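You operate a simulated robot arm through the tools that you are given. There is no shell and no other tool.

You run a simulated robot arm. Do the job below in one go: nothing can be reset, and whatever is moved stays where it is left.

TASK
Put the red and blue baskets in the small pan, lid it, and wipe up the spilt coffee.
Fine: use the small yellow cloth and lay it on the small tray after. What is to be rubbed or washed off counts as gone when no trace of it is left.

Only the result counts: the job must be done as asked and must still hold three seconds after the hand-in. Knocking over, shifting, dropping, spilling or breaking anything else fails it. Lids that push on must go on centred and level and be pressed home; caps that screw on are set level and turned clockwise until they are tight. Flat cloth is picked up by pressing the open fingertips on it (5 to 10 N) and closing them slowly along it; thin cloth reads only 2 to 8 mm in the jaws.

THE ROBOT
A 7-joint arm with a two-finger parallel gripper, fixed in place. Base frame: the origin is on the floor under the middle of its stand, x ahead of it, y to its left, z up; the work surface is at about z = 0.8. Lengths are in m, angles in rad, forces in N, time in s.
With the tool pointing down near the work surface it reaches from about 0.1 to 0.66 m from the base axis. Its first joint turns from -1.152 to 1.152 rad. Payload 1.57 kg.
The tool frame sits at the grasp point between the pads (the TCP): z along the fingers, y along the line on which they close. The tips reach 0.03 m beyond it. Largest opening 0.08 m; finger width 0.017, thickness 0.012; the body of the gripper, 0.04 by 0.082 m, starts 0.08 m behind the TCP.
Orientation is that of the tool frame in the base frame, as a unit quaternion [w, x, y, z]. With the fingers straight down and closing along the base's y, the tool's x points along the base's -x, its y along +y and its z along -z.

THE INTERFACE
- The arm moves only by the tool apply_moves. Its argument "commands" is a list of rows, each a list of 3 entries, a list of its own where there are three numbers: the shift along the tool's x, y, z in m, then the turn, a rotation vector about the tool's x, y, z in rad, then the closure, from 0 (fully open) to 1 (shut). In form: [[[x, y, z], [wx, wy, wz], gripper], ...]. A call has 1 to 20 rows; each row is the pose to reach, as a shift and turn from the pose commanded when the call began, along the tool's axes at that moment. Each row takes 0.2 s and may step no farther than 0.05 m and 0.15 rad from the row before; otherwise, or with a gripper value out of range, the whole call is refused. Where a pose cannot be reached the arm comes as near as it can. A force on the tool above 40 N (or 10 N above the force at the start of the call, whichever is more), or a blocked arm, ends the call early, and 0.2 s more pass. The fingers move at their own pace (about 0.072 m/s each) and stop on an object; they squeeze with about 29 N. The grip force told is the motor's: it shows also when the fingers shut on nothing. Time passes only in rows, and 0.2 s behind the last, so rows that repeat a pose let the fingers close. The reply holds the time, the measured pose of the TCP, the force on the tool along the base axes, the opening and the grip force, in the units named above and with some noise, with the torque about the TCP (base axes, N m) and any sound that the robot's microphone picked up.
- Cameras (640 x 400 px; columns grow to the right, rows downward): "scene" is fixed at [0.0688, 0.4547, 1.4114]; the picture's right is [-0.53, -0.85, 0.00], its down [-0.59, 0.37, -0.72] and it looks along [0.61, -0.38, -0.70] (base axes); focal length 332 px, centre (320, 200). "wrist" rides on the gripper at [0.072, -0.007, -0.122] in the tool frame; the picture's right is [0.09, 1.00, 0.00], its down [-0.84, 0.08, -0.54] and it looks along [-0.54, 0.05, 0.84] (tool axes); focal length 238 px, centre (320, 200). There is no depth. A picture from a camera that has moved, and an enlarged one, comes with that camera's place and axes in the base frame and with its lens.
- capture(camera): a new picture of that camera. The clock stands still meanwhile.
- zoom(camera, box): a new picture of the part [left, top, right, bottom] of that camera's present view, enlarged. The clock stands still meanwhile.
- sign_off(): hands the job in; it is judged then, once.

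Nothing tells you positions but the pictures and the camera data. Unless the task says otherwise, let go and move clear before handing in.

The tools are called after "Emit:" as name(argument=value, ...) on one line, values as JSON. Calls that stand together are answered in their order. apply_moves: Moves the arm, as the interface text tells. Its arguments: {"type":"object","properties":{"commands":{"type":"array","items":{"type":"array"}}},"required":["commands"]} The other tools are called the same way: capture (camera) takes a picture; zoom (camera, box) takes an enlarged picture of a part of a camera's view; sign_off () hands the job in.

At the start:

```text
time_s: 0.0
eef_pos: [0.3892, 0.1829, 1.0855]
ee_rot: [0.001, 0.001, 1.0, 0.0]
ft_force: [-0.6, 0.1, -0.2]
torque: [0.01, 0.02, -0.05]
grip_width: 0.08
finger_force: 0.1
```

scene: 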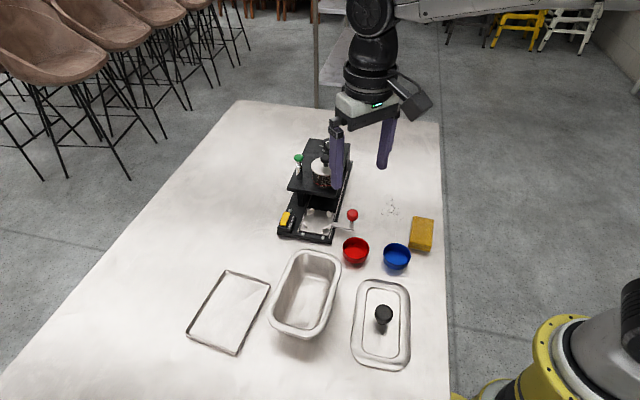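
wrist: 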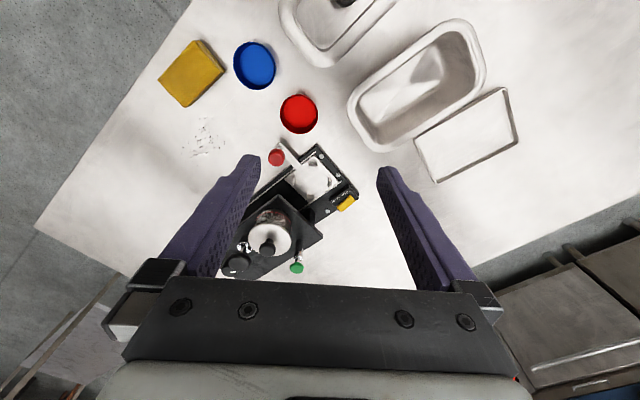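

I see an espresso-type machine, a red and a blue basket (small bowls), a rectangular pan, its lid with a black knob, a tray, a yellow cloth and a speckled spill next to it. I'll take closer looks before moving.

Emit:
zoom(camera="scene", box=[330, 180, 450, 280])

Emit:
zoom(camera="scene", box=[180, 230, 430, 390])

Emit:
zoom(camera="wrist", box=[140, 20, 340, 170])

Emit:
zoom(camera="wrist", box=[260, 0, 540, 190])

Emit:
zoom(camera="scene", box=[260, 120, 380, 260])

```text
4.00 times, centred on (390, 230) of scene
camera zoom: at [0.0688, 0.4547, 1.4114], right [-0.53, -0.85, 0.0], down [-0.59, 0.37, -0.72], along [0.61, -0.38, -0.7], focal length 1326 px, centre (40, 80)
```

zoom: 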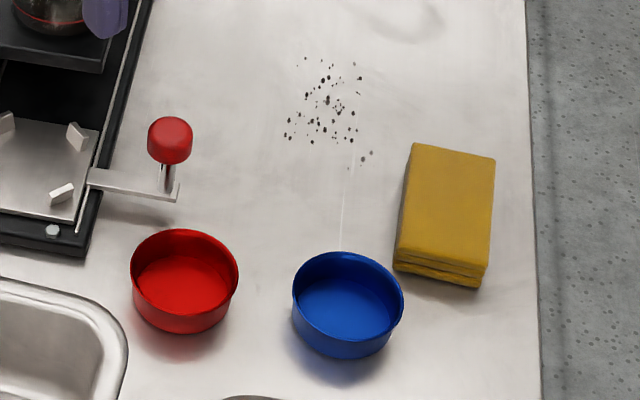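

```text
2.50 times, centred on (305, 310) of scene
camera zoom: at [0.0688, 0.4547, 1.4114], right [-0.53, -0.85, 0.0], down [-0.59, 0.37, -0.72], along [0.61, -0.38, -0.7], focal length 829 px, centre (358, -75)
```

zoom: 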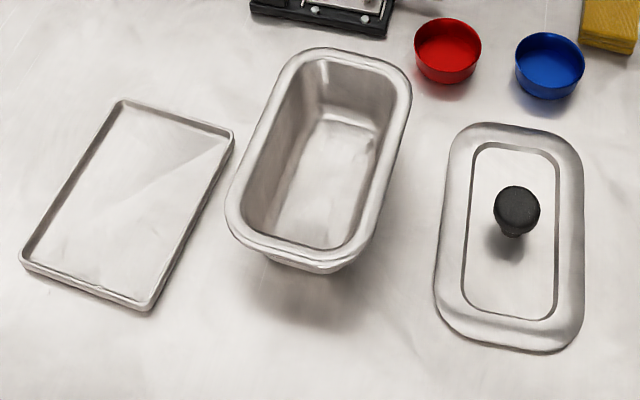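

```text
2.67 times, centred on (240, 95) of wrist
camera zoom: at [0.3177, 0.1768, 1.2081], right [-0.09, 1.0, 0.0], down [0.84, 0.08, 0.54], along [0.54, 0.05, -0.84], focal length 636 px, centre (533, 480)
```

zoom: 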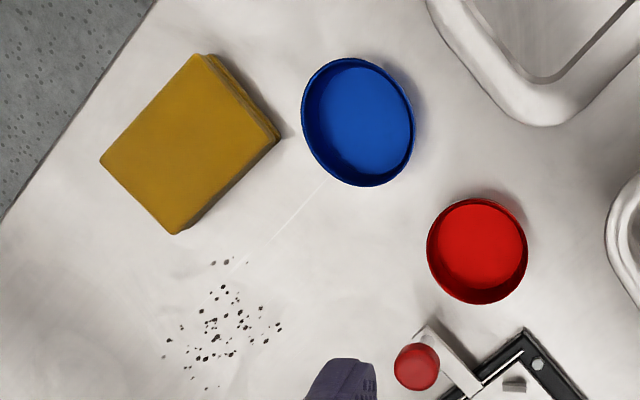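

```text
2.11 times, centred on (400, 95) of wrist
camera zoom: at [0.3177, 0.1768, 1.2081], right [-0.09, 1.0, 0.0], down [0.84, 0.08, 0.54], along [0.54, 0.05, -0.84], focal length 502 px, centre (152, 421)
```

zoom: 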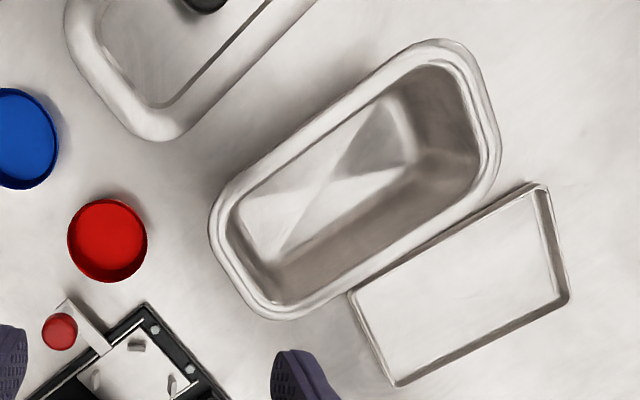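

```text
2.86 times, centred on (320, 190) of scene
camera zoom: at [0.0688, 0.4547, 1.4114], right [-0.53, -0.85, 0.0], down [-0.59, 0.37, -0.72], along [0.61, -0.38, -0.7], focal length 948 px, centre (320, 229)
```

zoom: 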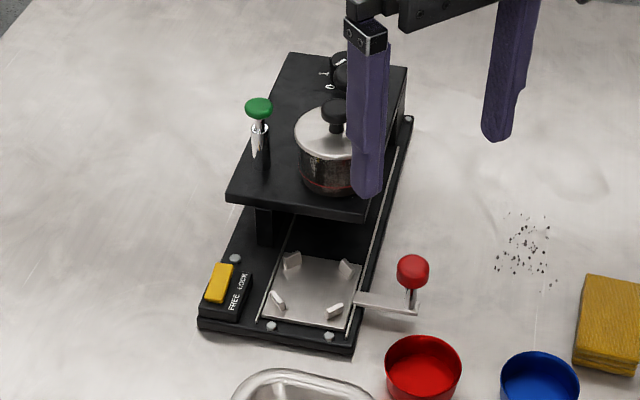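

The baskets sit at about (0.408, 0.152) and (0.348, 0.086). The cloth is a folded block near (0.371, -0.012) and the spill is near (0.48, -0.02). I'll tilt the wrist camera to look straight down on the pan, lid and tray and measure them.

Emit:
apply_moves(commands=[[[0, 0.02, 0], [0, 0.143, 0], 0], [[0, 0.04, 0], [0, 0.286, 0], 0], [[0, 0.06, 0], [0, 0.429, 0], 0], [[0, 0.08, 0], [0, 0.571, 0], 0], [[0, 0.08, 0], [0, 0.571, 0], 0]])

Emit:
capture(camera="wrist")

```text
time_s: 1.2
eef_pos: [0.3894, 0.2633, 1.0868]
ee_rot: [-0.282, 0.0, 0.959, 0.0]
ft_force: [-0.6, 0.1, 0.8]
torque: [0.04, -0.03, 0.01]
grip_width: 0.0801
finger_force: 0.1
```

```text
taken
camera wrist: at [0.3954, 0.2565, 1.2277], right [-0.08, 1.0, 0.05], down [1.0, 0.08, 0.0], along [0.0, 0.05, -1.0], focal length 238 px, centre (320, 200)
```

wrist: 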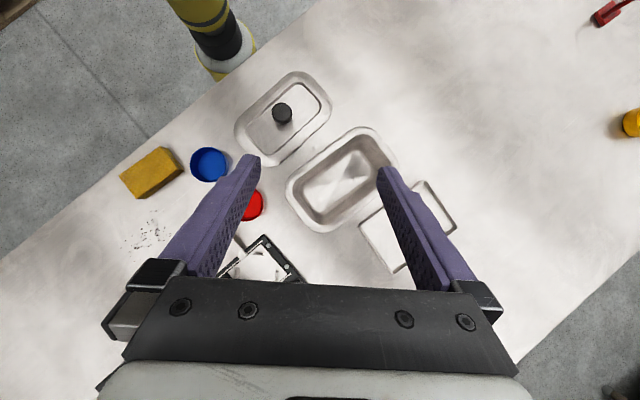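

Emit:
zoom(camera="wrist", box=[220, 60, 412, 180])

Emit:
zoom(camera="wrist", box=[270, 115, 462, 285])

Emit:
zoom(camera="wrist", box=[110, 130, 270, 260])

Emit:
zoom(camera="wrist", box=[480, 0, 640, 150])

```text
3.33 times, centred on (316, 120) of wrist
camera zoom: at [0.3954, 0.2565, 1.2277], right [-0.08, 1.0, 0.05], down [1.0, 0.08, 0.0], along [0.0, 0.05, -1.0], focal length 794 px, centre (333, 467)
```

zoom: 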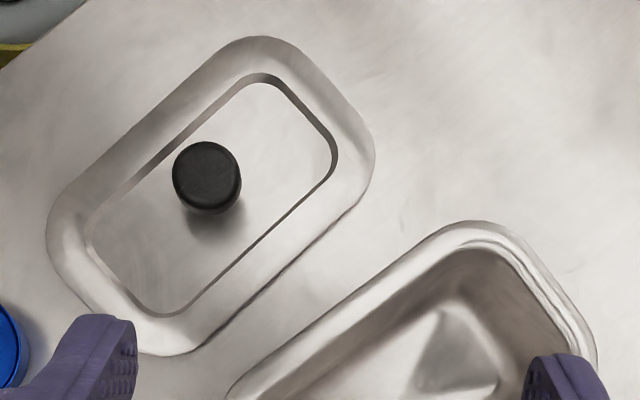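

```text
2.35 times, centred on (366, 200) of wrist
camera zoom: at [0.3954, 0.2565, 1.2277], right [-0.08, 1.0, 0.05], down [1.0, 0.08, 0.0], along [0.0, 0.05, -1.0], focal length 561 px, centre (212, 200)
```

zoom: 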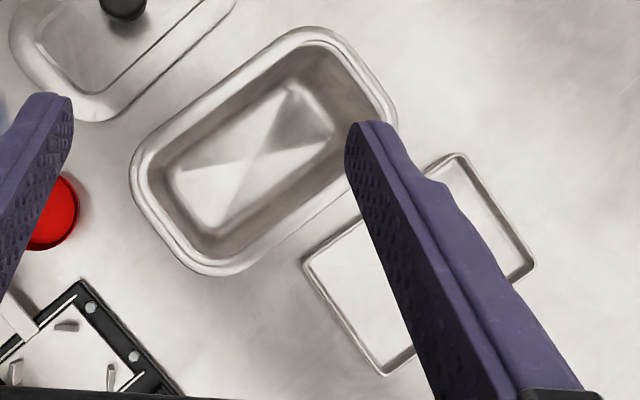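

```text
3.08 times, centred on (190, 195) of wrist
camera zoom: at [0.3954, 0.2565, 1.2277], right [-0.08, 1.0, 0.05], down [1.0, 0.08, 0.0], along [0.0, 0.05, -1.0], focal length 733 px, centre (720, 215)
```

zoom: 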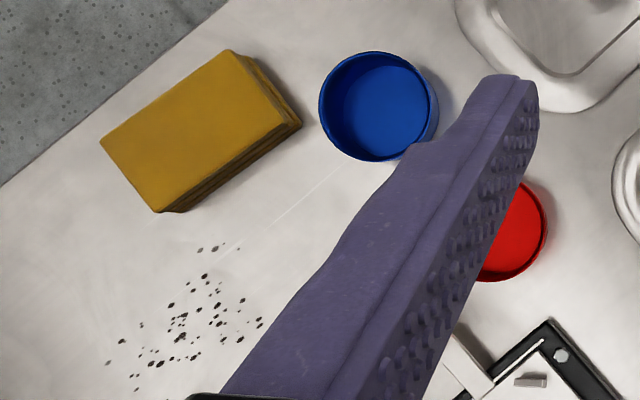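

```text
2.67 times, centred on (560, 75) of wrist
camera zoom: at [0.3954, 0.2565, 1.2277], right [-0.08, 1.0, 0.05], down [1.0, 0.08, 0.0], along [0.0, 0.05, -1.0], focal length 636 px, centre (-320, 533)
```

zoom: 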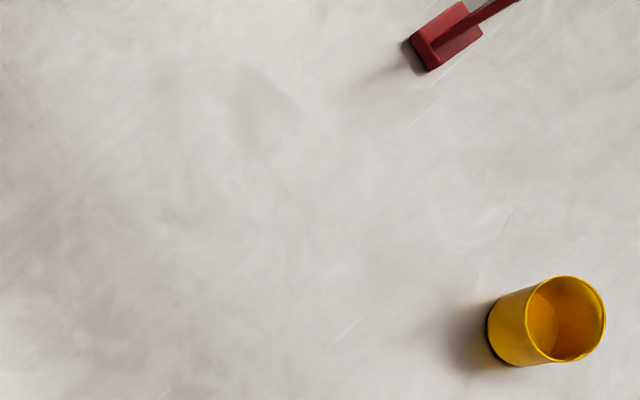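

Far to the left there is also a yellow cup and a red tool, which I'll leave alone. I'll shift so the pan is seen without the fingers in front of it.

Emit:
apply_moves(commands=[[[-0.026, 0.021, -0.007], [0, -0.135, 0], 0], [[-0.0515, 0.042, -0.0141], [0, -0.271, 0], 0], [[-0.0515, 0.042, -0.0141], [0, -0.271, 0], 0]])

Emit:
zoom(camera="wrist", box=[200, 20, 456, 180])

Emit:
capture(camera="wrist")

```text
time_s: 2.0
eef_pos: [0.4398, 0.305, 1.0694]
ee_rot: [-0.149, 0.0, 0.989, 0.0]
ft_force: [-0.7, -0.4, 0.5]
torque: [0.04, 0.0, 0.0]
grip_width: 0.0801
finger_force: 0.2
```

```text
2.50 times, centred on (328, 100) of wrist
camera zoom: at [0.4071, 0.299, 1.2069], right [-0.09, 1.0, 0.03], down [0.96, 0.08, 0.27], along [0.27, 0.05, -0.96], focal length 596 px, centre (300, 450)
```

zoom: 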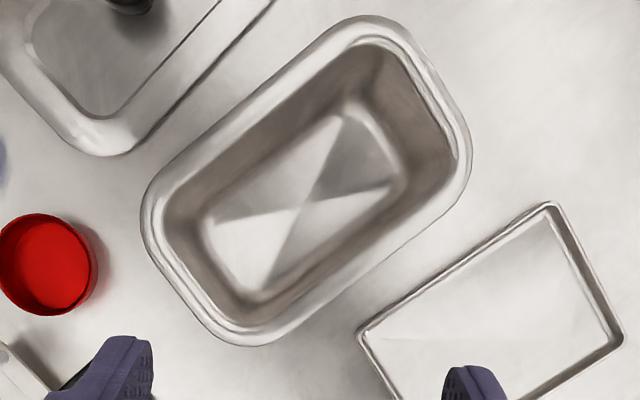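

```text
taken
camera wrist: at [0.4071, 0.299, 1.2069], right [-0.09, 1.0, 0.03], down [0.96, 0.08, 0.27], along [0.27, 0.05, -0.96], focal length 238 px, centre (320, 200)
```

wrist: 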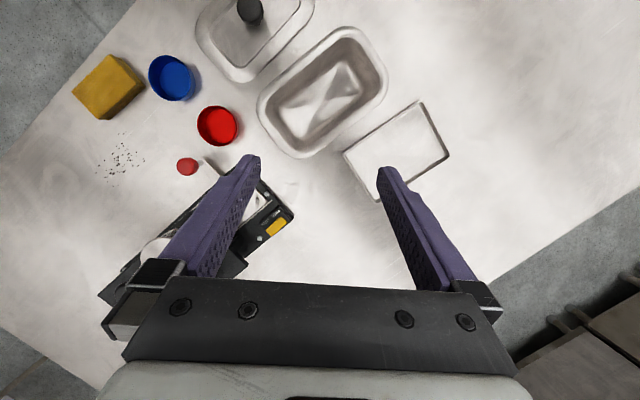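

The pan's rim is about 0.163 x 0.108 m with its centre near (0.359, 0.308), its long axis at about 132° and the rim near z 0.87. I'll look straight down into it to measure the inside.

Emit:
apply_moves(commands=[[[0.0236, 0.0033, 0.0209], [0, 0.09, 0], 0], [[0.0471, 0.0067, 0.0418], [0, 0.18, 0], 0], [[0.0707, 0.01, 0.0627], [0, 0.271, 0], 0], [[0.0707, 0.01, 0.0627], [0, 0.271, 0], 0]])

Emit:
zoom(camera="wrist", box=[208, 110, 432, 250])

Emit:
zoom(camera="scene", box=[265, 230, 345, 350])

```text
time_s: 3.0
eef_pos: [0.3526, 0.3145, 1.0305]
ee_rot: [-0.282, 0.0, 0.959, 0.0]
ft_force: [-0.8, 0.4, 1.3]
torque: [0.0, 0.0, -0.01]
grip_width: 0.08
finger_force: 0.0
```

```text
2.86 times, centred on (320, 180) of wrist
camera zoom: at [0.3596, 0.3083, 1.172], right [-0.08, 1.0, 0.05], down [1.0, 0.08, 0.0], along [0.0, 0.05, -1.0], focal length 681 px, centre (320, 257)
```

zoom: 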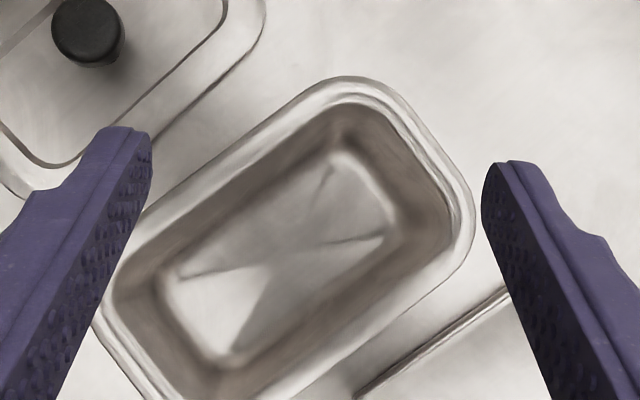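

```text
3.33 times, centred on (305, 290) of scene
camera zoom: at [0.0688, 0.4547, 1.4114], right [-0.53, -0.85, 0.0], down [-0.59, 0.37, -0.72], along [0.61, -0.38, -0.7], focal length 1105 px, centre (370, -100)
```

zoom: 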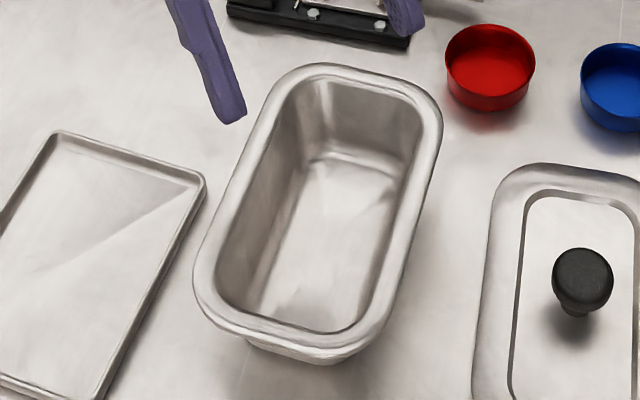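

The pan floor is about 0.124 x 0.058 m, so two 0.059 m baskets fit side by side along its length but leave no room for fingers outside them. I'll grip the baskets from inside by spreading the fingers, starting with a close look at the red one.

Emit:
apply_moves(commands=[[[-0.0184, -0.0406, 0.003], [0, -0.143, 0], 0], [[-0.0368, -0.0812, 0.0061], [0, -0.286, 0], 0], [[-0.0552, -0.1218, 0.0092], [0, -0.429, 0], 0], [[-0.0736, -0.1625, 0.0122], [0, -0.571, 0], 0], [[-0.0736, -0.1625, 0.0122], [0, -0.571, 0], 0.5]])

Emit:
capture(camera="wrist")

Emit:
zoom(camera="wrist", box=[256, 80, 384, 160])

Emit:
zoom(camera="scene", box=[290, 150, 410, 280])

```text
time_s: 4.2
eef_pos: [0.4077, 0.1552, 0.982]
ee_rot: [0.0, 0.001, 1.0, 0.0]
ft_force: [0.5, 0.3, -0.8]
torque: [0.01, -0.01, -0.02]
grip_width: 0.0401
finger_force: 0.1
```

```text
taken
camera wrist: at [0.3361, 0.1476, 1.1038], right [-0.09, 1.0, 0.0], down [0.84, 0.08, 0.54], along [0.54, 0.05, -0.84], focal length 238 px, centre (320, 200)
```

wrist: 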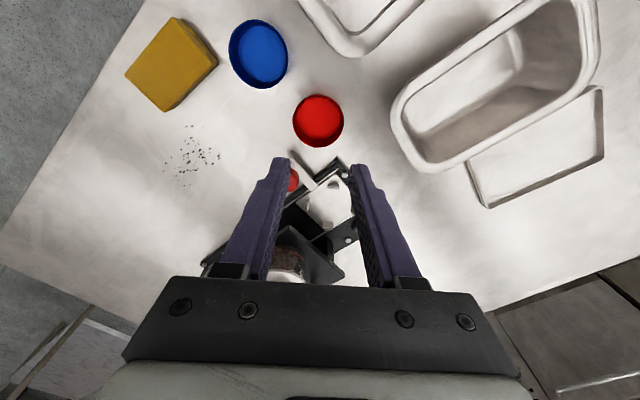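

```text
5.00 times, centred on (320, 120) of wrist
camera zoom: at [0.3361, 0.1476, 1.1038], right [-0.09, 1.0, 0.0], down [0.84, 0.08, 0.54], along [0.54, 0.05, -0.84], focal length 1192 px, centre (320, 600)
```

zoom: 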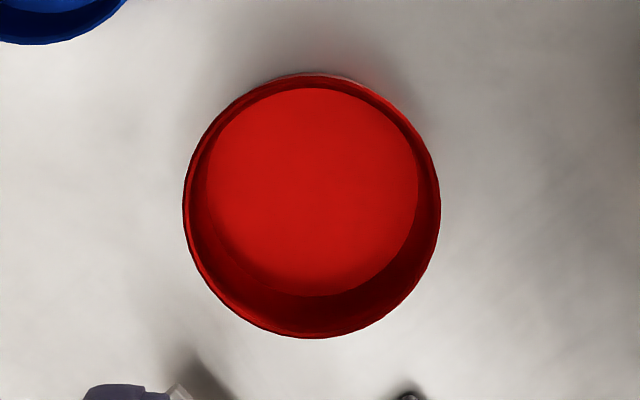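

```text
3.08 times, centred on (350, 215) of scene
camera zoom: at [0.0688, 0.4546, 1.4114], right [-0.53, -0.85, 0.0], down [-0.59, 0.37, -0.72], along [0.61, -0.38, -0.7], focal length 1020 px, centre (228, 154)
```

zoom: 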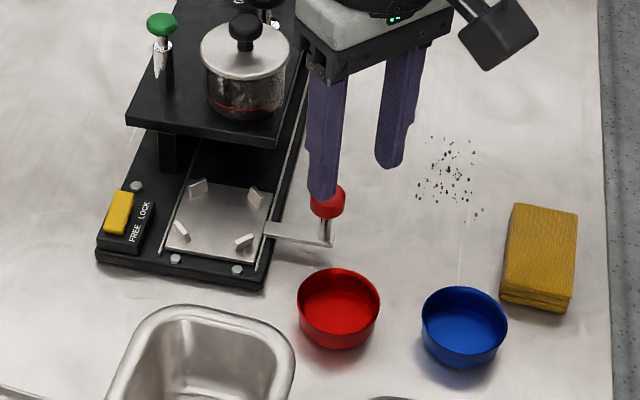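

The red basket's rim centre is at about (0.4097, 0.1524), about 0.060 m across at the rim and 0.052 m inside at the floor. I'll centre over it with the fingers nearly closed and come partway down to check.

Emit:
apply_moves(commands=[[[-0.0016, -0.0022, 0.02], [0, 0, 0], 0.75], [[-0.0016, -0.0022, 0.05], [0, 0, 0], 0.75], [[-0.0016, -0.0022, 0.08], [0, 0, 0], 0.75], [[-0.0016, -0.0022, 0.1], [0, 0, 0], 0.75], [[-0.0016, -0.0022, 0.1], [0, 0, 0], 0.75], [[-0.0016, -0.0022, 0.1], [0, 0, 0], 0.75]])

Emit:
capture(camera="wrist")

Emit:
zoom(camera="scene", box=[300, 180, 420, 280])

```text
time_s: 5.6
eef_pos: [0.4119, 0.1498, 0.881]
ee_rot: [0.0, 0.0, 1.0, 0.0]
ft_force: [0.3, 0.1, 0.3]
torque: [-0.01, -0.01, 0.02]
grip_width: 0.0204
finger_force: 0.1
```

```text
taken
camera wrist: at [0.34, 0.1443, 1.0023], right [-0.09, 1.0, 0.0], down [0.84, 0.08, 0.54], along [0.54, 0.05, -0.84], focal length 238 px, centre (320, 200)
```

wrist: 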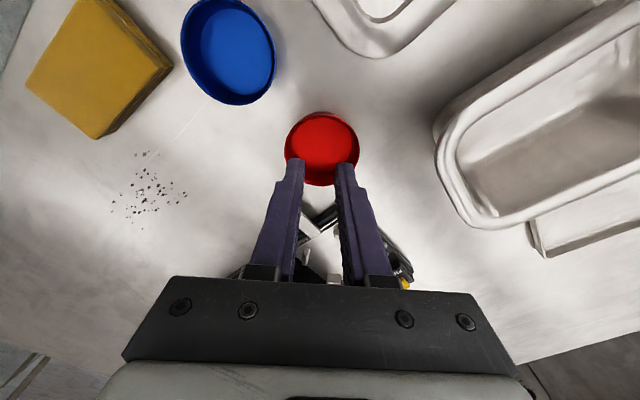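

```text
4.00 times, centred on (360, 230) of scene
camera zoom: at [0.0688, 0.4547, 1.4114], right [-0.53, -0.85, 0.0], down [-0.59, 0.37, -0.72], along [0.61, -0.38, -0.7], focal length 1326 px, centre (160, 80)
```

zoom: 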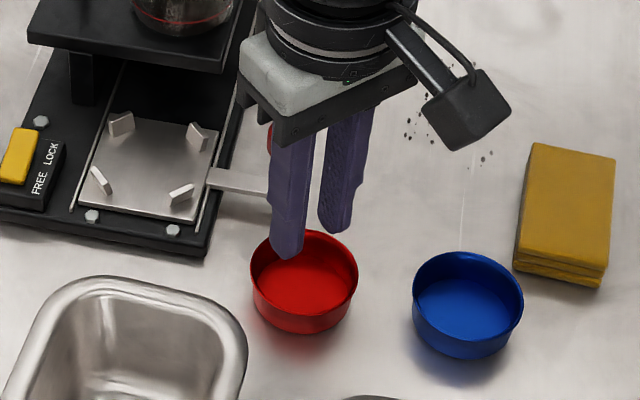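

Emit:
zoom(camera="wrist", box=[256, 105, 384, 195])

```text
4.44 times, centred on (320, 150) of wrist
camera zoom: at [0.34, 0.1443, 1.0023], right [-0.09, 1.0, 0.0], down [0.84, 0.08, 0.54], along [0.54, 0.05, -0.84], focal length 1059 px, centre (320, 422)
```

zoom: 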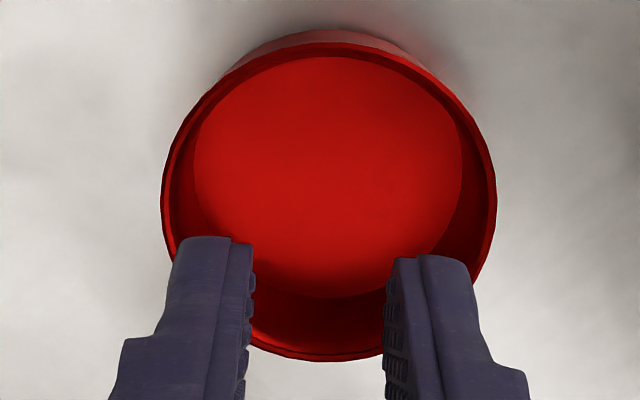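

The fingers are within about 1 mm of the basket centre (0.4114, 0.152). I'll lower into it and then spread the fingers gently.

Emit:
apply_moves(commands=[[[0.0005, 0.001, 0.02], [0, 0, 0], 0.75], [[0.0005, 0.001, 0.032], [0, 0, 0], 0.75], [[0.0005, 0.001, 0.039], [0, 0, 0], 0.75], [[0.0005, 0.001, 0.039], [0, 0, 0], 0.75]])

Emit:
capture(camera="wrist")

Emit:
zoom(camera="scene", box=[310, 210, 410, 290])

```text
time_s: 6.6
eef_pos: [0.41, 0.1528, 0.8406]
ee_rot: [-0.001, 0.0, 1.0, 0.0]
ft_force: [0.1, 0.1, 0.3]
torque: [-0.01, -0.02, -0.03]
grip_width: 0.0201
finger_force: 0.1
```

```text
taken
camera wrist: at [0.3391, 0.146, 0.9631], right [-0.09, 1.0, 0.0], down [0.84, 0.08, 0.54], along [0.54, 0.05, -0.84], focal length 238 px, centre (320, 200)
```

wrist: 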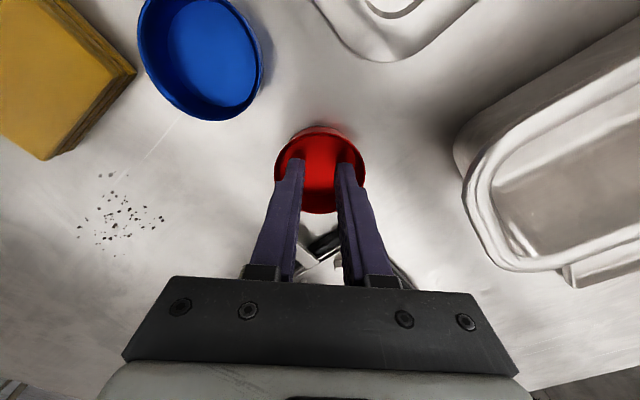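

```text
5.00 times, centred on (360, 250) of scene
camera zoom: at [0.0688, 0.4547, 1.4114], right [-0.53, -0.85, 0.0], down [-0.59, 0.37, -0.72], along [0.61, -0.38, -0.7], focal length 1658 px, centre (120, -50)
```

zoom: 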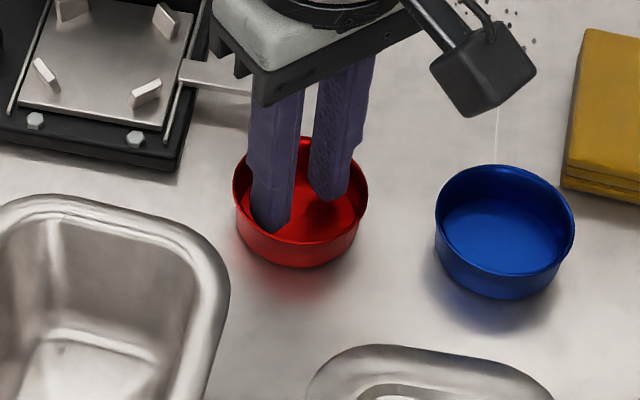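

Emit:
apply_moves(commands=[[[0, 0, 0], [0, 0, 0], 0.71], [[0, 0, 0], [0, 0, 0], 0.68], [[0, 0, 0], [0, 0, 0], 0.65], [[0, 0, 0], [0, 0, 0], 0.62], [[0, 0, 0], [0, 0, 0], 0.58], [[0, 0, 0], [0, 0, 0], 0.55]])

Emit:
zoom(camera="scene", box=[310, 210, 410, 290])

Emit:
zoom(camera="wrist", box=[256, 105, 384, 225])

```text
time_s: 8.0
eef_pos: [0.4102, 0.153, 0.8424]
ee_rot: [0.0, 0.0, 1.0, 0.0]
ft_force: [-0.2, -0.7, 1.8]
torque: [0.02, 0.03, 0.01]
grip_width: 0.0233
finger_force: 0.0
```

```text
5.00 times, centred on (360, 250) of scene
camera zoom: at [0.0688, 0.4547, 1.4114], right [-0.53, -0.85, 0.0], down [-0.59, 0.37, -0.72], along [0.61, -0.38, -0.7], focal length 1658 px, centre (120, -50)
```

zoom: 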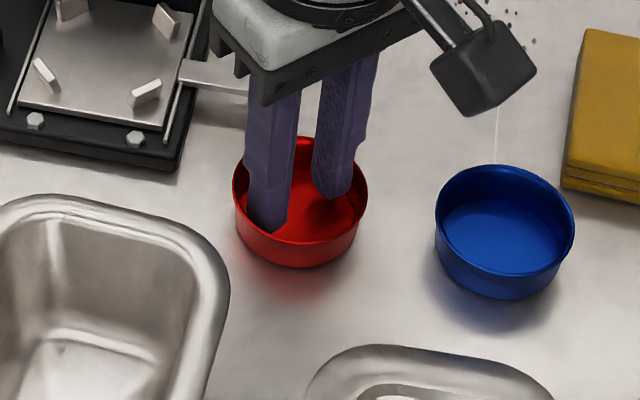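

```text
3.33 times, centred on (320, 165) of wrist
camera zoom: at [0.3391, 0.146, 0.9633], right [-0.09, 1.0, 0.0], down [0.84, 0.08, 0.54], along [0.54, 0.05, -0.84], focal length 794 px, centre (320, 317)
```

zoom: 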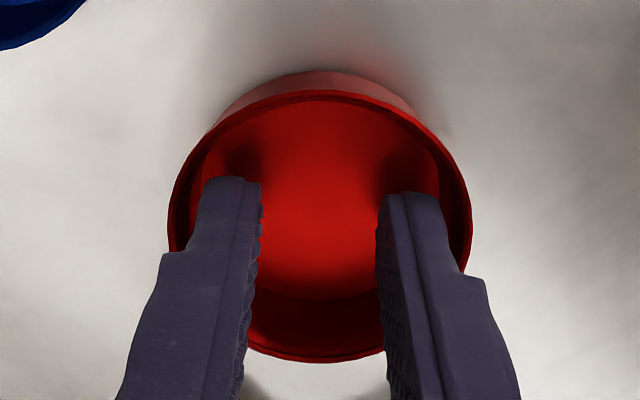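

The fingers stopped on the inside walls at 0.023 m. I'll add some outward push and test with a small lift.

Emit:
apply_moves(commands=[[[0, 0, 0], [0, 0, 0], 0.45], [[0, 0, 0], [0, 0, 0], 0.35], [[0, 0, -0.003], [0, 0, 0], 0.35], [[0, 0, -0.007], [0, 0, 0], 0.35], [[0, 0, -0.012], [0, 0, 0], 0.35], [[0, 0, -0.012], [0, 0, 0], 0.35]])

Emit:
zoom(camera="scene", box=[310, 210, 410, 290])

Emit:
zoom(camera="wrist", box=[256, 105, 384, 225])

```text
time_s: 9.4
eef_pos: [0.4096, 0.1523, 0.8533]
ee_rot: [0.0, -0.001, 1.0, 0.0]
ft_force: [0.6, 0.4, -0.7]
torque: [0.0, 0.02, 0.01]
grip_width: 0.0247
finger_force: 0.1
```

```text
5.00 times, centred on (360, 250) of scene
camera zoom: at [0.0688, 0.4547, 1.4114], right [-0.53, -0.85, 0.0], down [-0.59, 0.37, -0.72], along [0.61, -0.38, -0.7], focal length 1658 px, centre (120, -50)
```

zoom: 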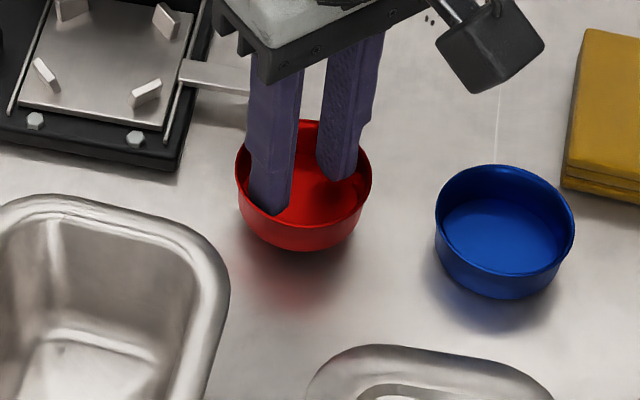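

```text
3.33 times, centred on (320, 165) of wrist
camera zoom: at [0.3393, 0.1451, 0.9752], right [-0.09, 1.0, 0.0], down [0.84, 0.08, 0.54], along [0.54, 0.05, -0.84], focal length 794 px, centre (320, 317)
```

zoom: 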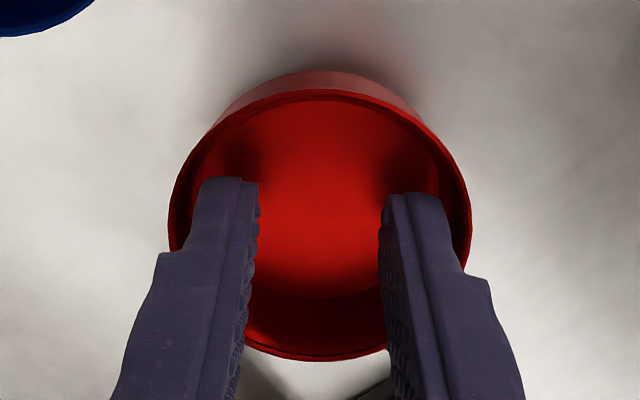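

The inside grip holds and the red basket lifts level. I'll raise it above the pan rim and carry it over the far half of the pan, at about (0.338, 0.330).

Emit:
apply_moves(commands=[[[0, 0, -0.03], [0, 0, 0], 0.35], [[0, 0, -0.06], [0, 0, 0], 0.35], [[0, 0, -0.095], [0, 0, 0], 0.35], [[0.0095, 0.022, -0.1], [0, 0, 0], 0.35], [[0.019, 0.0445, -0.1], [0, 0, 0], 0.35], [[0.0285, 0.067, -0.1], [0, 0, 0], 0.35], [[0.038, 0.089, -0.1], [0, 0, 0], 0.35], [[0.0475, 0.111, -0.1], [0, 0, 0], 0.35], [[0.057, 0.134, -0.1], [0, 0, 0], 0.35], [[0.0665, 0.156, -0.1], [0, 0, 0], 0.35], [[0.0755, 0.178, -0.1], [0, 0, 0], 0.35], [[0.0755, 0.178, -0.1], [0, 0, 0], 0.35], [[0.0755, 0.178, -0.1], [0, 0, 0], 0.35]])

Emit:
capture(camera="wrist")

Emit:
zoom(camera="scene", box=[240, 210, 380, 350])

```text
time_s: 12.2
eef_pos: [0.3337, 0.3305, 0.9548]
ee_rot: [0.0, 0.0, 1.0, 0.0]
ft_force: [0.5, 0.4, -0.7]
torque: [-0.02, 0.04, 0.02]
grip_width: 0.0253
finger_force: 0.0
```

```text
taken
camera wrist: at [0.2626, 0.3244, 1.0762], right [-0.09, 1.0, 0.0], down [0.84, 0.08, 0.54], along [0.54, 0.05, -0.84], focal length 238 px, centre (320, 200)
```

wrist: 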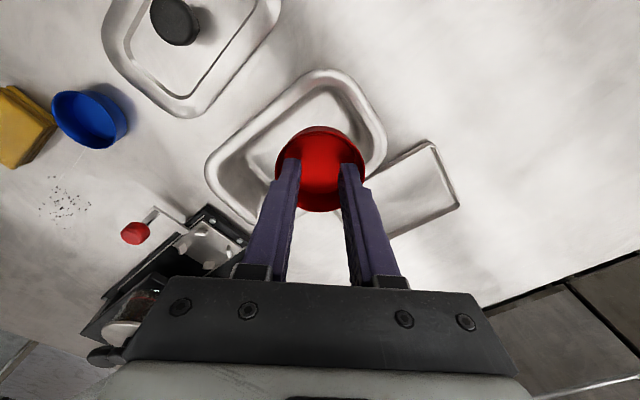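

```text
2.86 times, centred on (310, 280) of scene
camera zoom: at [0.0688, 0.4547, 1.4114], right [-0.53, -0.85, 0.0], down [-0.59, 0.37, -0.72], along [0.61, -0.38, -0.7], focal length 948 px, centre (349, -29)
```

zoom: 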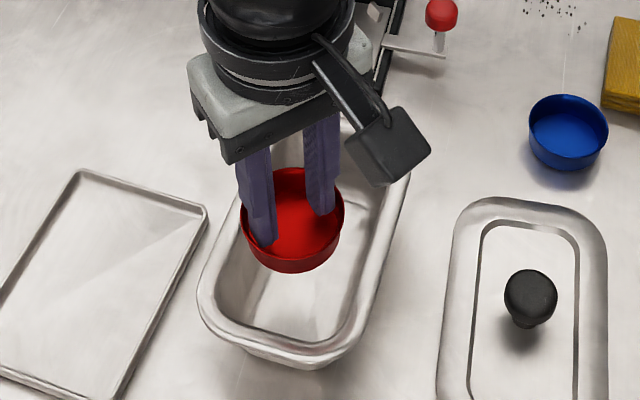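

Emit:
zoom(camera="wrist", box=[190, 60, 400, 230])

```text
2.35 times, centred on (295, 145) of wrist
camera zoom: at [0.2626, 0.3244, 1.0762], right [-0.09, 1.0, 0.0], down [0.84, 0.08, 0.54], along [0.54, 0.05, -0.84], focal length 561 px, centre (379, 329)
```

zoom: 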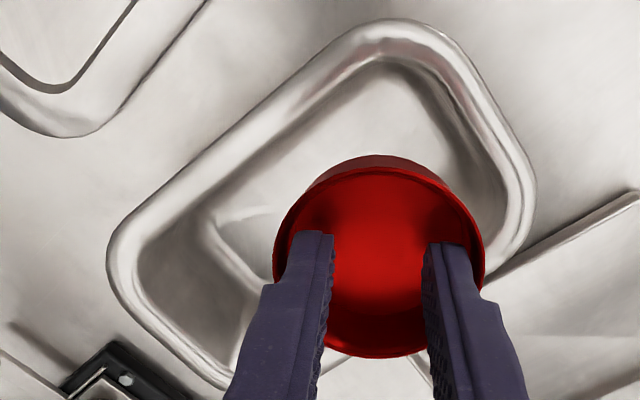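

Emit:
apply_moves(commands=[[[0, 0, 0.025], [0, 0, 0], 0.35], [[0, 0, 0.05], [0, 0, 0], 0.35], [[0, 0, 0.06], [0, 0, 0], 0.35], [[0, 0, 0.06], [0, 0, 0], 0.35]])

Emit:
zoom(camera="wrist", box=[180, 50, 440, 230])

Emit:
zoom(camera="scene", box=[260, 240, 350, 340])

```text
time_s: 13.2
eef_pos: [0.3341, 0.3289, 0.8954]
ee_rot: [0.0, 0.0, 1.0, 0.0]
ft_force: [-0.1, -0.4, 0.2]
torque: [-0.01, 0.0, -0.01]
grip_width: 0.0258
finger_force: 0.1
```

```text
2.22 times, centred on (310, 140) of wrist
camera zoom: at [0.263, 0.323, 1.0172], right [-0.09, 1.0, 0.0], down [0.84, 0.08, 0.54], along [0.54, 0.05, -0.84], focal length 530 px, centre (342, 333)
```

zoom: 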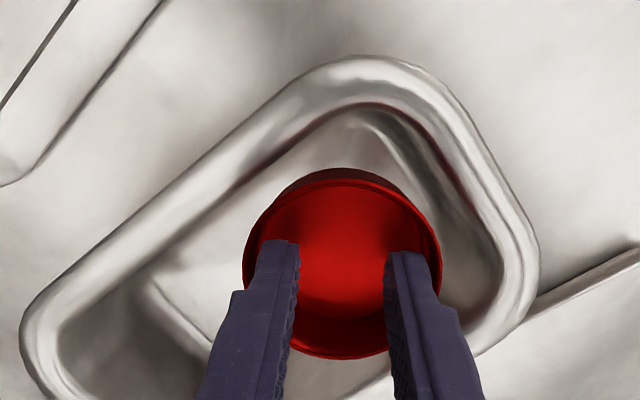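

```text
4.00 times, centred on (305, 290) of scene
camera zoom: at [0.0688, 0.4547, 1.4114], right [-0.53, -0.85, 0.0], down [-0.59, 0.37, -0.72], along [0.61, -0.38, -0.7], focal length 1326 px, centre (380, -160)
```

zoom: 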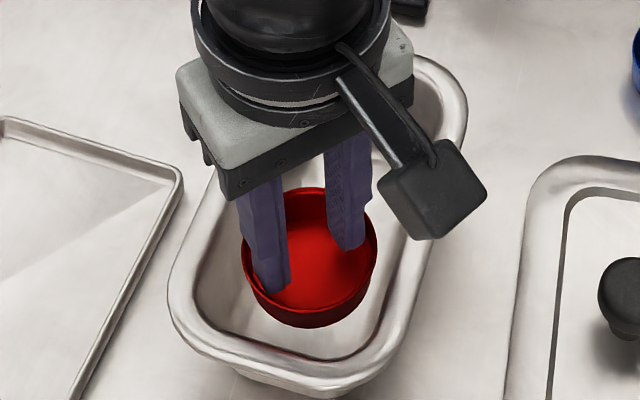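

The basket is slipping very slowly in the grip, so I'll push outward a little more and lower it without delay.

Emit:
apply_moves(commands=[[[0, 0.0005, 0.02], [0, 0, 0], 0.2], [[0, 0.0005, 0.036], [0, 0, 0], 0.2], [[0, 0.0005, 0.041], [0, 0, 0], 0.2]])

Emit:
zoom(camera="wrist", box=[180, 50, 440, 230])

Emit:
zoom(camera="scene", box=[260, 240, 350, 340])

```text
time_s: 14.0
eef_pos: [0.3341, 0.3305, 0.8545]
ee_rot: [0.001, 0.0, 1.0, 0.001]
ft_force: [0.8, -0.1, -0.2]
torque: [-0.01, -0.01, -0.04]
grip_width: 0.0268
finger_force: 0.0
```

```text
2.22 times, centred on (310, 140) of wrist
camera zoom: at [0.2627, 0.3238, 0.976], right [-0.09, 1.0, 0.0], down [0.84, 0.08, 0.54], along [0.54, 0.05, -0.84], focal length 530 px, centre (342, 333)
```

zoom: 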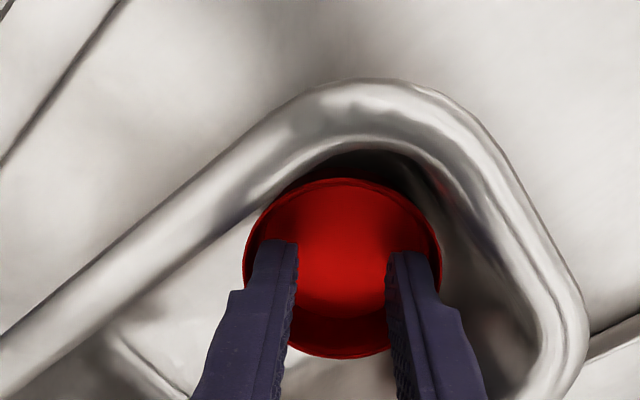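

```text
4.00 times, centred on (305, 290) of scene
camera zoom: at [0.0688, 0.4547, 1.4114], right [-0.53, -0.85, 0.0], down [-0.59, 0.37, -0.72], along [0.61, -0.38, -0.7], focal length 1326 px, centre (380, -160)
```

zoom: 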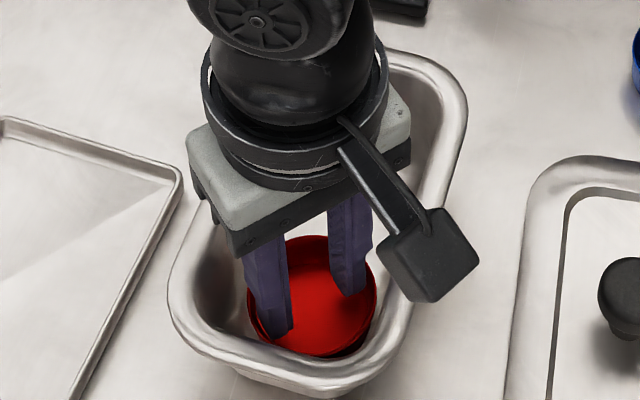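

Emit:
apply_moves(commands=[[[0, 0, 0.003], [0, 0, 0], 0.2], [[0, 0, 0.006], [0, 0, 0], 0.2]])

Emit:
zoom(camera="wrist", box=[180, 50, 440, 230])

```text
time_s: 14.6
eef_pos: [0.3338, 0.3298, 0.8478]
ee_rot: [0.001, 0.0, 1.0, 0.002]
ft_force: [-0.5, -0.4, 3.8]
torque: [0.0, 0.03, 0.07]
grip_width: 0.027
finger_force: 0.1
```

```text
2.22 times, centred on (310, 140) of wrist
camera zoom: at [0.2631, 0.3239, 0.9708], right [-0.09, 1.0, 0.0], down [0.84, 0.08, 0.54], along [0.54, 0.05, -0.84], focal length 530 px, centre (342, 333)
```

zoom: 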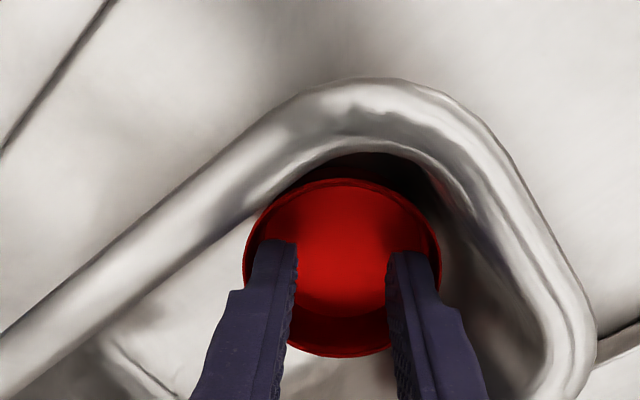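

Contact at 3.8 N: the red basket is on the pan floor. I'll bring the fingers together to let go and rise straight up.

Emit:
apply_moves(commands=[[[0, 0, 0.005], [0, 0, 0], 0.6], [[0, 0, 0.004], [0, 0, 0], 0.72], [[0, 0, 0.003], [0, 0, 0], 0.75], [[0, 0, 0.003], [0, 0, 0], 0.75], [[0, 0, -0.02], [0, 0, 0], 0.75], [[0, 0, -0.06], [0, 0, 0], 0.75], [[0, 0, -0.1], [0, 0, 0], 0.75], [[0, 0, -0.1], [0, 0, 0], 0.75]])

Emit:
capture(camera="wrist")

Emit:
zoom(camera="scene", box=[260, 240, 350, 340])

```text
time_s: 16.4
eef_pos: [0.3337, 0.3288, 0.946]
ee_rot: [0.0, 0.0, 1.0, 0.0]
ft_force: [-0.2, -0.4, -0.7]
torque: [0.02, 0.01, 0.0]
grip_width: 0.0202
finger_force: 0.1
```

```text
taken
camera wrist: at [0.2633, 0.3224, 1.0687], right [-0.09, 1.0, 0.0], down [0.84, 0.08, 0.54], along [0.54, 0.05, -0.84], focal length 238 px, centre (320, 200)
```

wrist: 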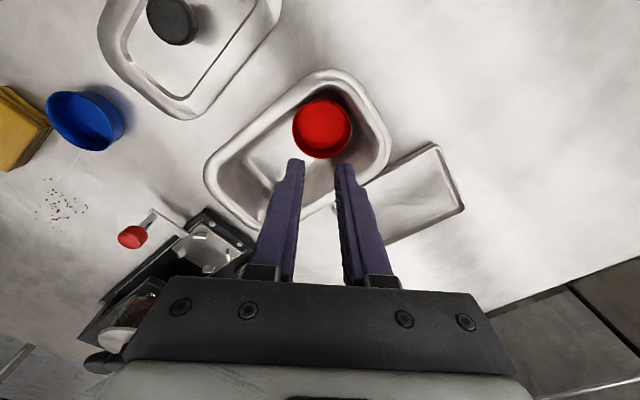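

```text
4.00 times, centred on (305, 290) of scene
camera zoom: at [0.0688, 0.4547, 1.4114], right [-0.53, -0.85, 0.0], down [-0.59, 0.37, -0.72], along [0.61, -0.38, -0.7], focal length 1326 px, centre (380, -160)
```

zoom: 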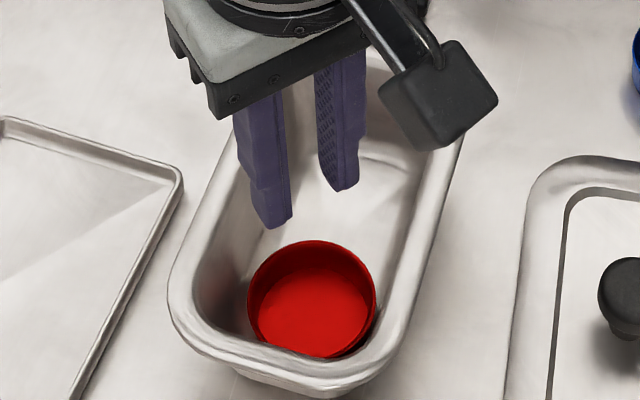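

The red basket stands level in the far end of the pan. I'll check how much room is left, then go for the blue one.

Emit:
zoom(camera="wrist", box=[190, 60, 400, 230])

Emit:
apply_moves(commands=[[[0, -0.04, -0.03], [0, 0, 0], 0.75], [[0, -0.085, -0.04], [0, 0, 0], 0.75], [[0, -0.13, -0.04], [0, 0, 0], 0.75], [[-0.005, -0.175, -0.03], [0, 0, 0], 0.75], [[-0.01, -0.22, -0.02], [0, 0, 0], 0.75], [[-0.014, -0.243, 0], [0, 0, 0], 0.75], [[-0.014, -0.243, 0.02], [0, 0, 0], 0.75], [[-0.014, -0.243, 0.02], [0, 0, 0], 0.75], [[-0.014, -0.243, 0.02], [0, 0, 0], 0.75]])

Emit:
zoom(camera="wrist", box=[240, 80, 400, 180])

Emit:
capture(camera="wrist")

```text
2.35 times, centred on (295, 145) of wrist
camera zoom: at [0.2633, 0.3224, 1.0687], right [-0.09, 1.0, 0.0], down [0.84, 0.08, 0.54], along [0.54, 0.05, -0.84], focal length 561 px, centre (379, 329)
```

zoom: 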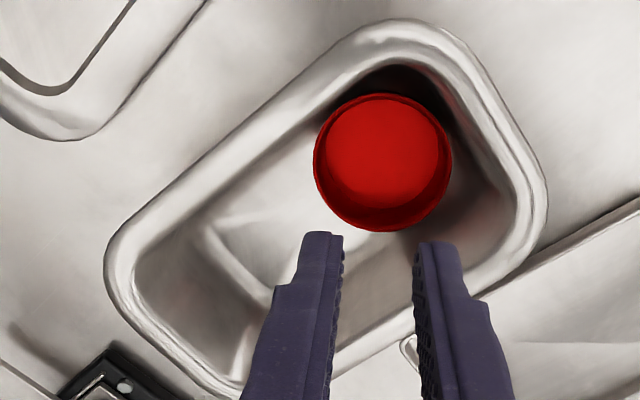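

```text
time_s: 18.4
eef_pos: [0.3509, 0.088, 0.9285]
ee_rot: [-0.001, -0.001, 1.0, 0.001]
ft_force: [0.5, 0.6, 0.2]
torque: [-0.02, 0.02, -0.01]
grip_width: 0.0199
finger_force: 0.0
```

```text
4.00 times, centred on (320, 130) of wrist
camera zoom: at [0.279, 0.0804, 1.0503], right [-0.09, 1.0, 0.0], down [0.84, 0.08, 0.54], along [0.54, 0.05, -0.84], focal length 953 px, centre (320, 480)
```

zoom: 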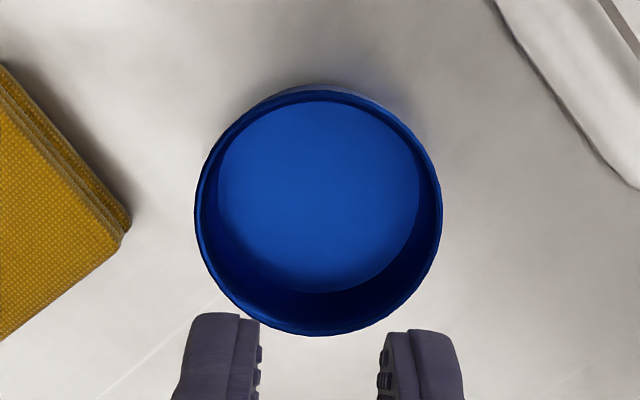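

```text
taken
camera wrist: at [0.279, 0.0804, 1.0503], right [-0.09, 1.0, 0.0], down [0.84, 0.08, 0.54], along [0.54, 0.05, -0.84], focal length 238 px, centre (320, 200)
```

wrist: 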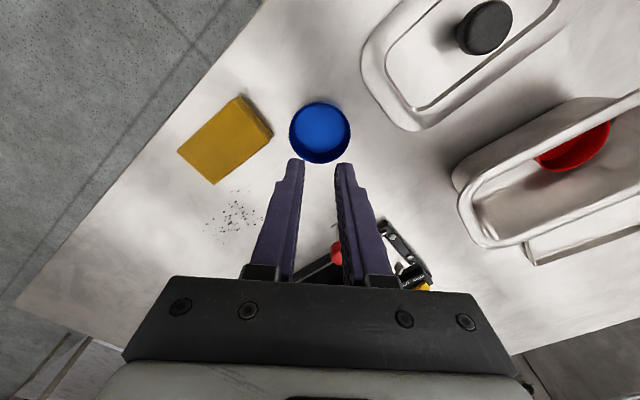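

Blue is centred under the fingers to within 1 mm. I'll lower in and spread inside it as before.

Emit:
apply_moves(commands=[[[-0.0009, -0.0006, 0.03], [0, 0, 0], 0.75], [[-0.0009, -0.0006, 0.06], [0, 0, 0], 0.75], [[-0.0009, -0.0006, 0.08], [0, 0, 0], 0.75], [[-0.0009, -0.0006, 0.0895], [0, 0, 0], 0.75], [[-0.0009, -0.0006, 0.0895], [0, 0, 0], 0.75]])

Emit:
zoom(camera="wrist", box=[256, 105, 384, 225])

Emit:
zoom(camera="scene", box=[350, 210, 450, 290])

```text
time_s: 19.6
eef_pos: [0.3491, 0.0854, 0.8398]
ee_rot: [0.0, 0.0, 1.0, 0.001]
ft_force: [0.1, -0.5, 0.1]
torque: [0.02, -0.05, 0.0]
grip_width: 0.0201
finger_force: 0.0
```

```text
3.33 times, centred on (320, 165) of wrist
camera zoom: at [0.2782, 0.0794, 0.9607], right [-0.09, 1.0, 0.0], down [0.84, 0.08, 0.54], along [0.54, 0.05, -0.84], focal length 794 px, centre (320, 317)
```

zoom: 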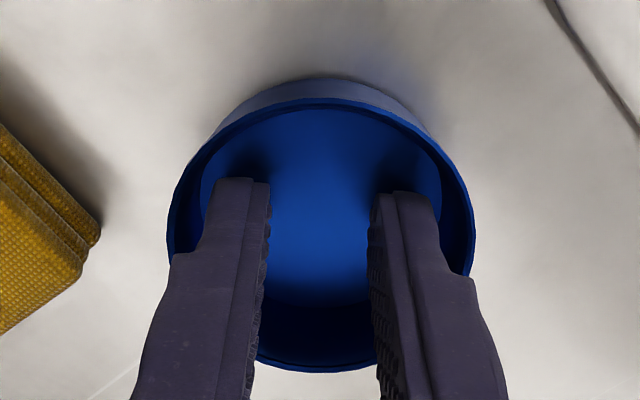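

```text
5.00 times, centred on (400, 250) of scene
camera zoom: at [0.0688, 0.4547, 1.4114], right [-0.53, -0.85, 0.0], down [-0.59, 0.37, -0.72], along [0.61, -0.38, -0.7], focal length 1658 px, centre (-80, -50)
```

zoom: 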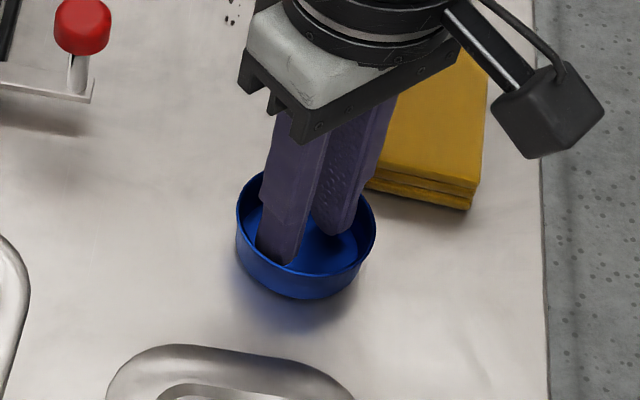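

Emit:
apply_moves(commands=[[[0, 0, 0], [0, 0, 0], 0.7], [[0, 0, 0], [0, 0, 0], 0.66], [[0, 0, 0], [0, 0, 0], 0.6], [[0, 0, 0], [0, 0, 0], 0.45], [[0, 0, 0], [0, 0, 0], 0.2], [[0, 0, -0.004], [0, 0, 0], 0.2], [[0, 0, -0.01], [0, 0, 0], 0.2]])

Emit:
zoom(camera="wrist", box=[256, 105, 384, 225])

Emit:
zoom(camera="scene", box=[350, 210, 450, 290])

```text
time_s: 21.2
eef_pos: [0.3495, 0.0862, 0.8494]
ee_rot: [0.0, 0.0, 1.0, -0.001]
ft_force: [-0.4, -0.3, -0.7]
torque: [0.0, -0.03, -0.02]
grip_width: 0.0252
finger_force: 0.1
```

```text
3.33 times, centred on (320, 165) of wrist
camera zoom: at [0.2781, 0.0799, 0.9709], right [-0.09, 1.0, 0.0], down [0.84, 0.08, 0.54], along [0.54, 0.05, -0.84], focal length 794 px, centre (320, 317)
```

zoom: 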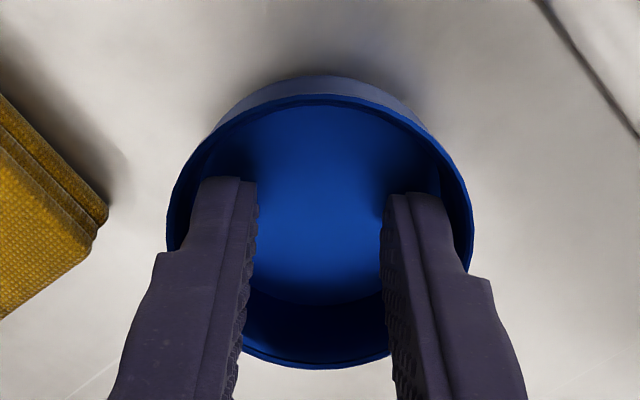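

```text
5.00 times, centred on (400, 250) of scene
camera zoom: at [0.0688, 0.4547, 1.4114], right [-0.53, -0.85, 0.0], down [-0.59, 0.37, -0.72], along [0.61, -0.38, -0.7], focal length 1658 px, centre (-80, -50)
```

zoom: 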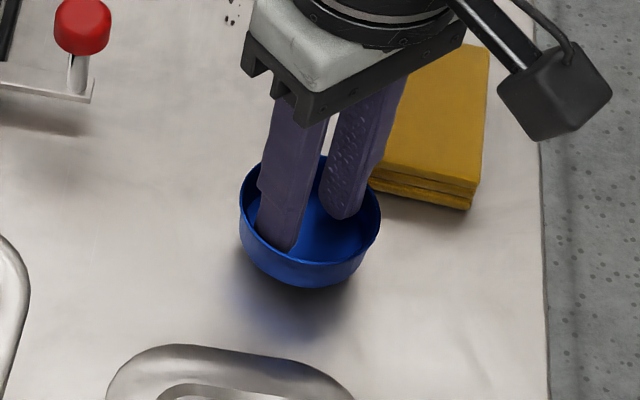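

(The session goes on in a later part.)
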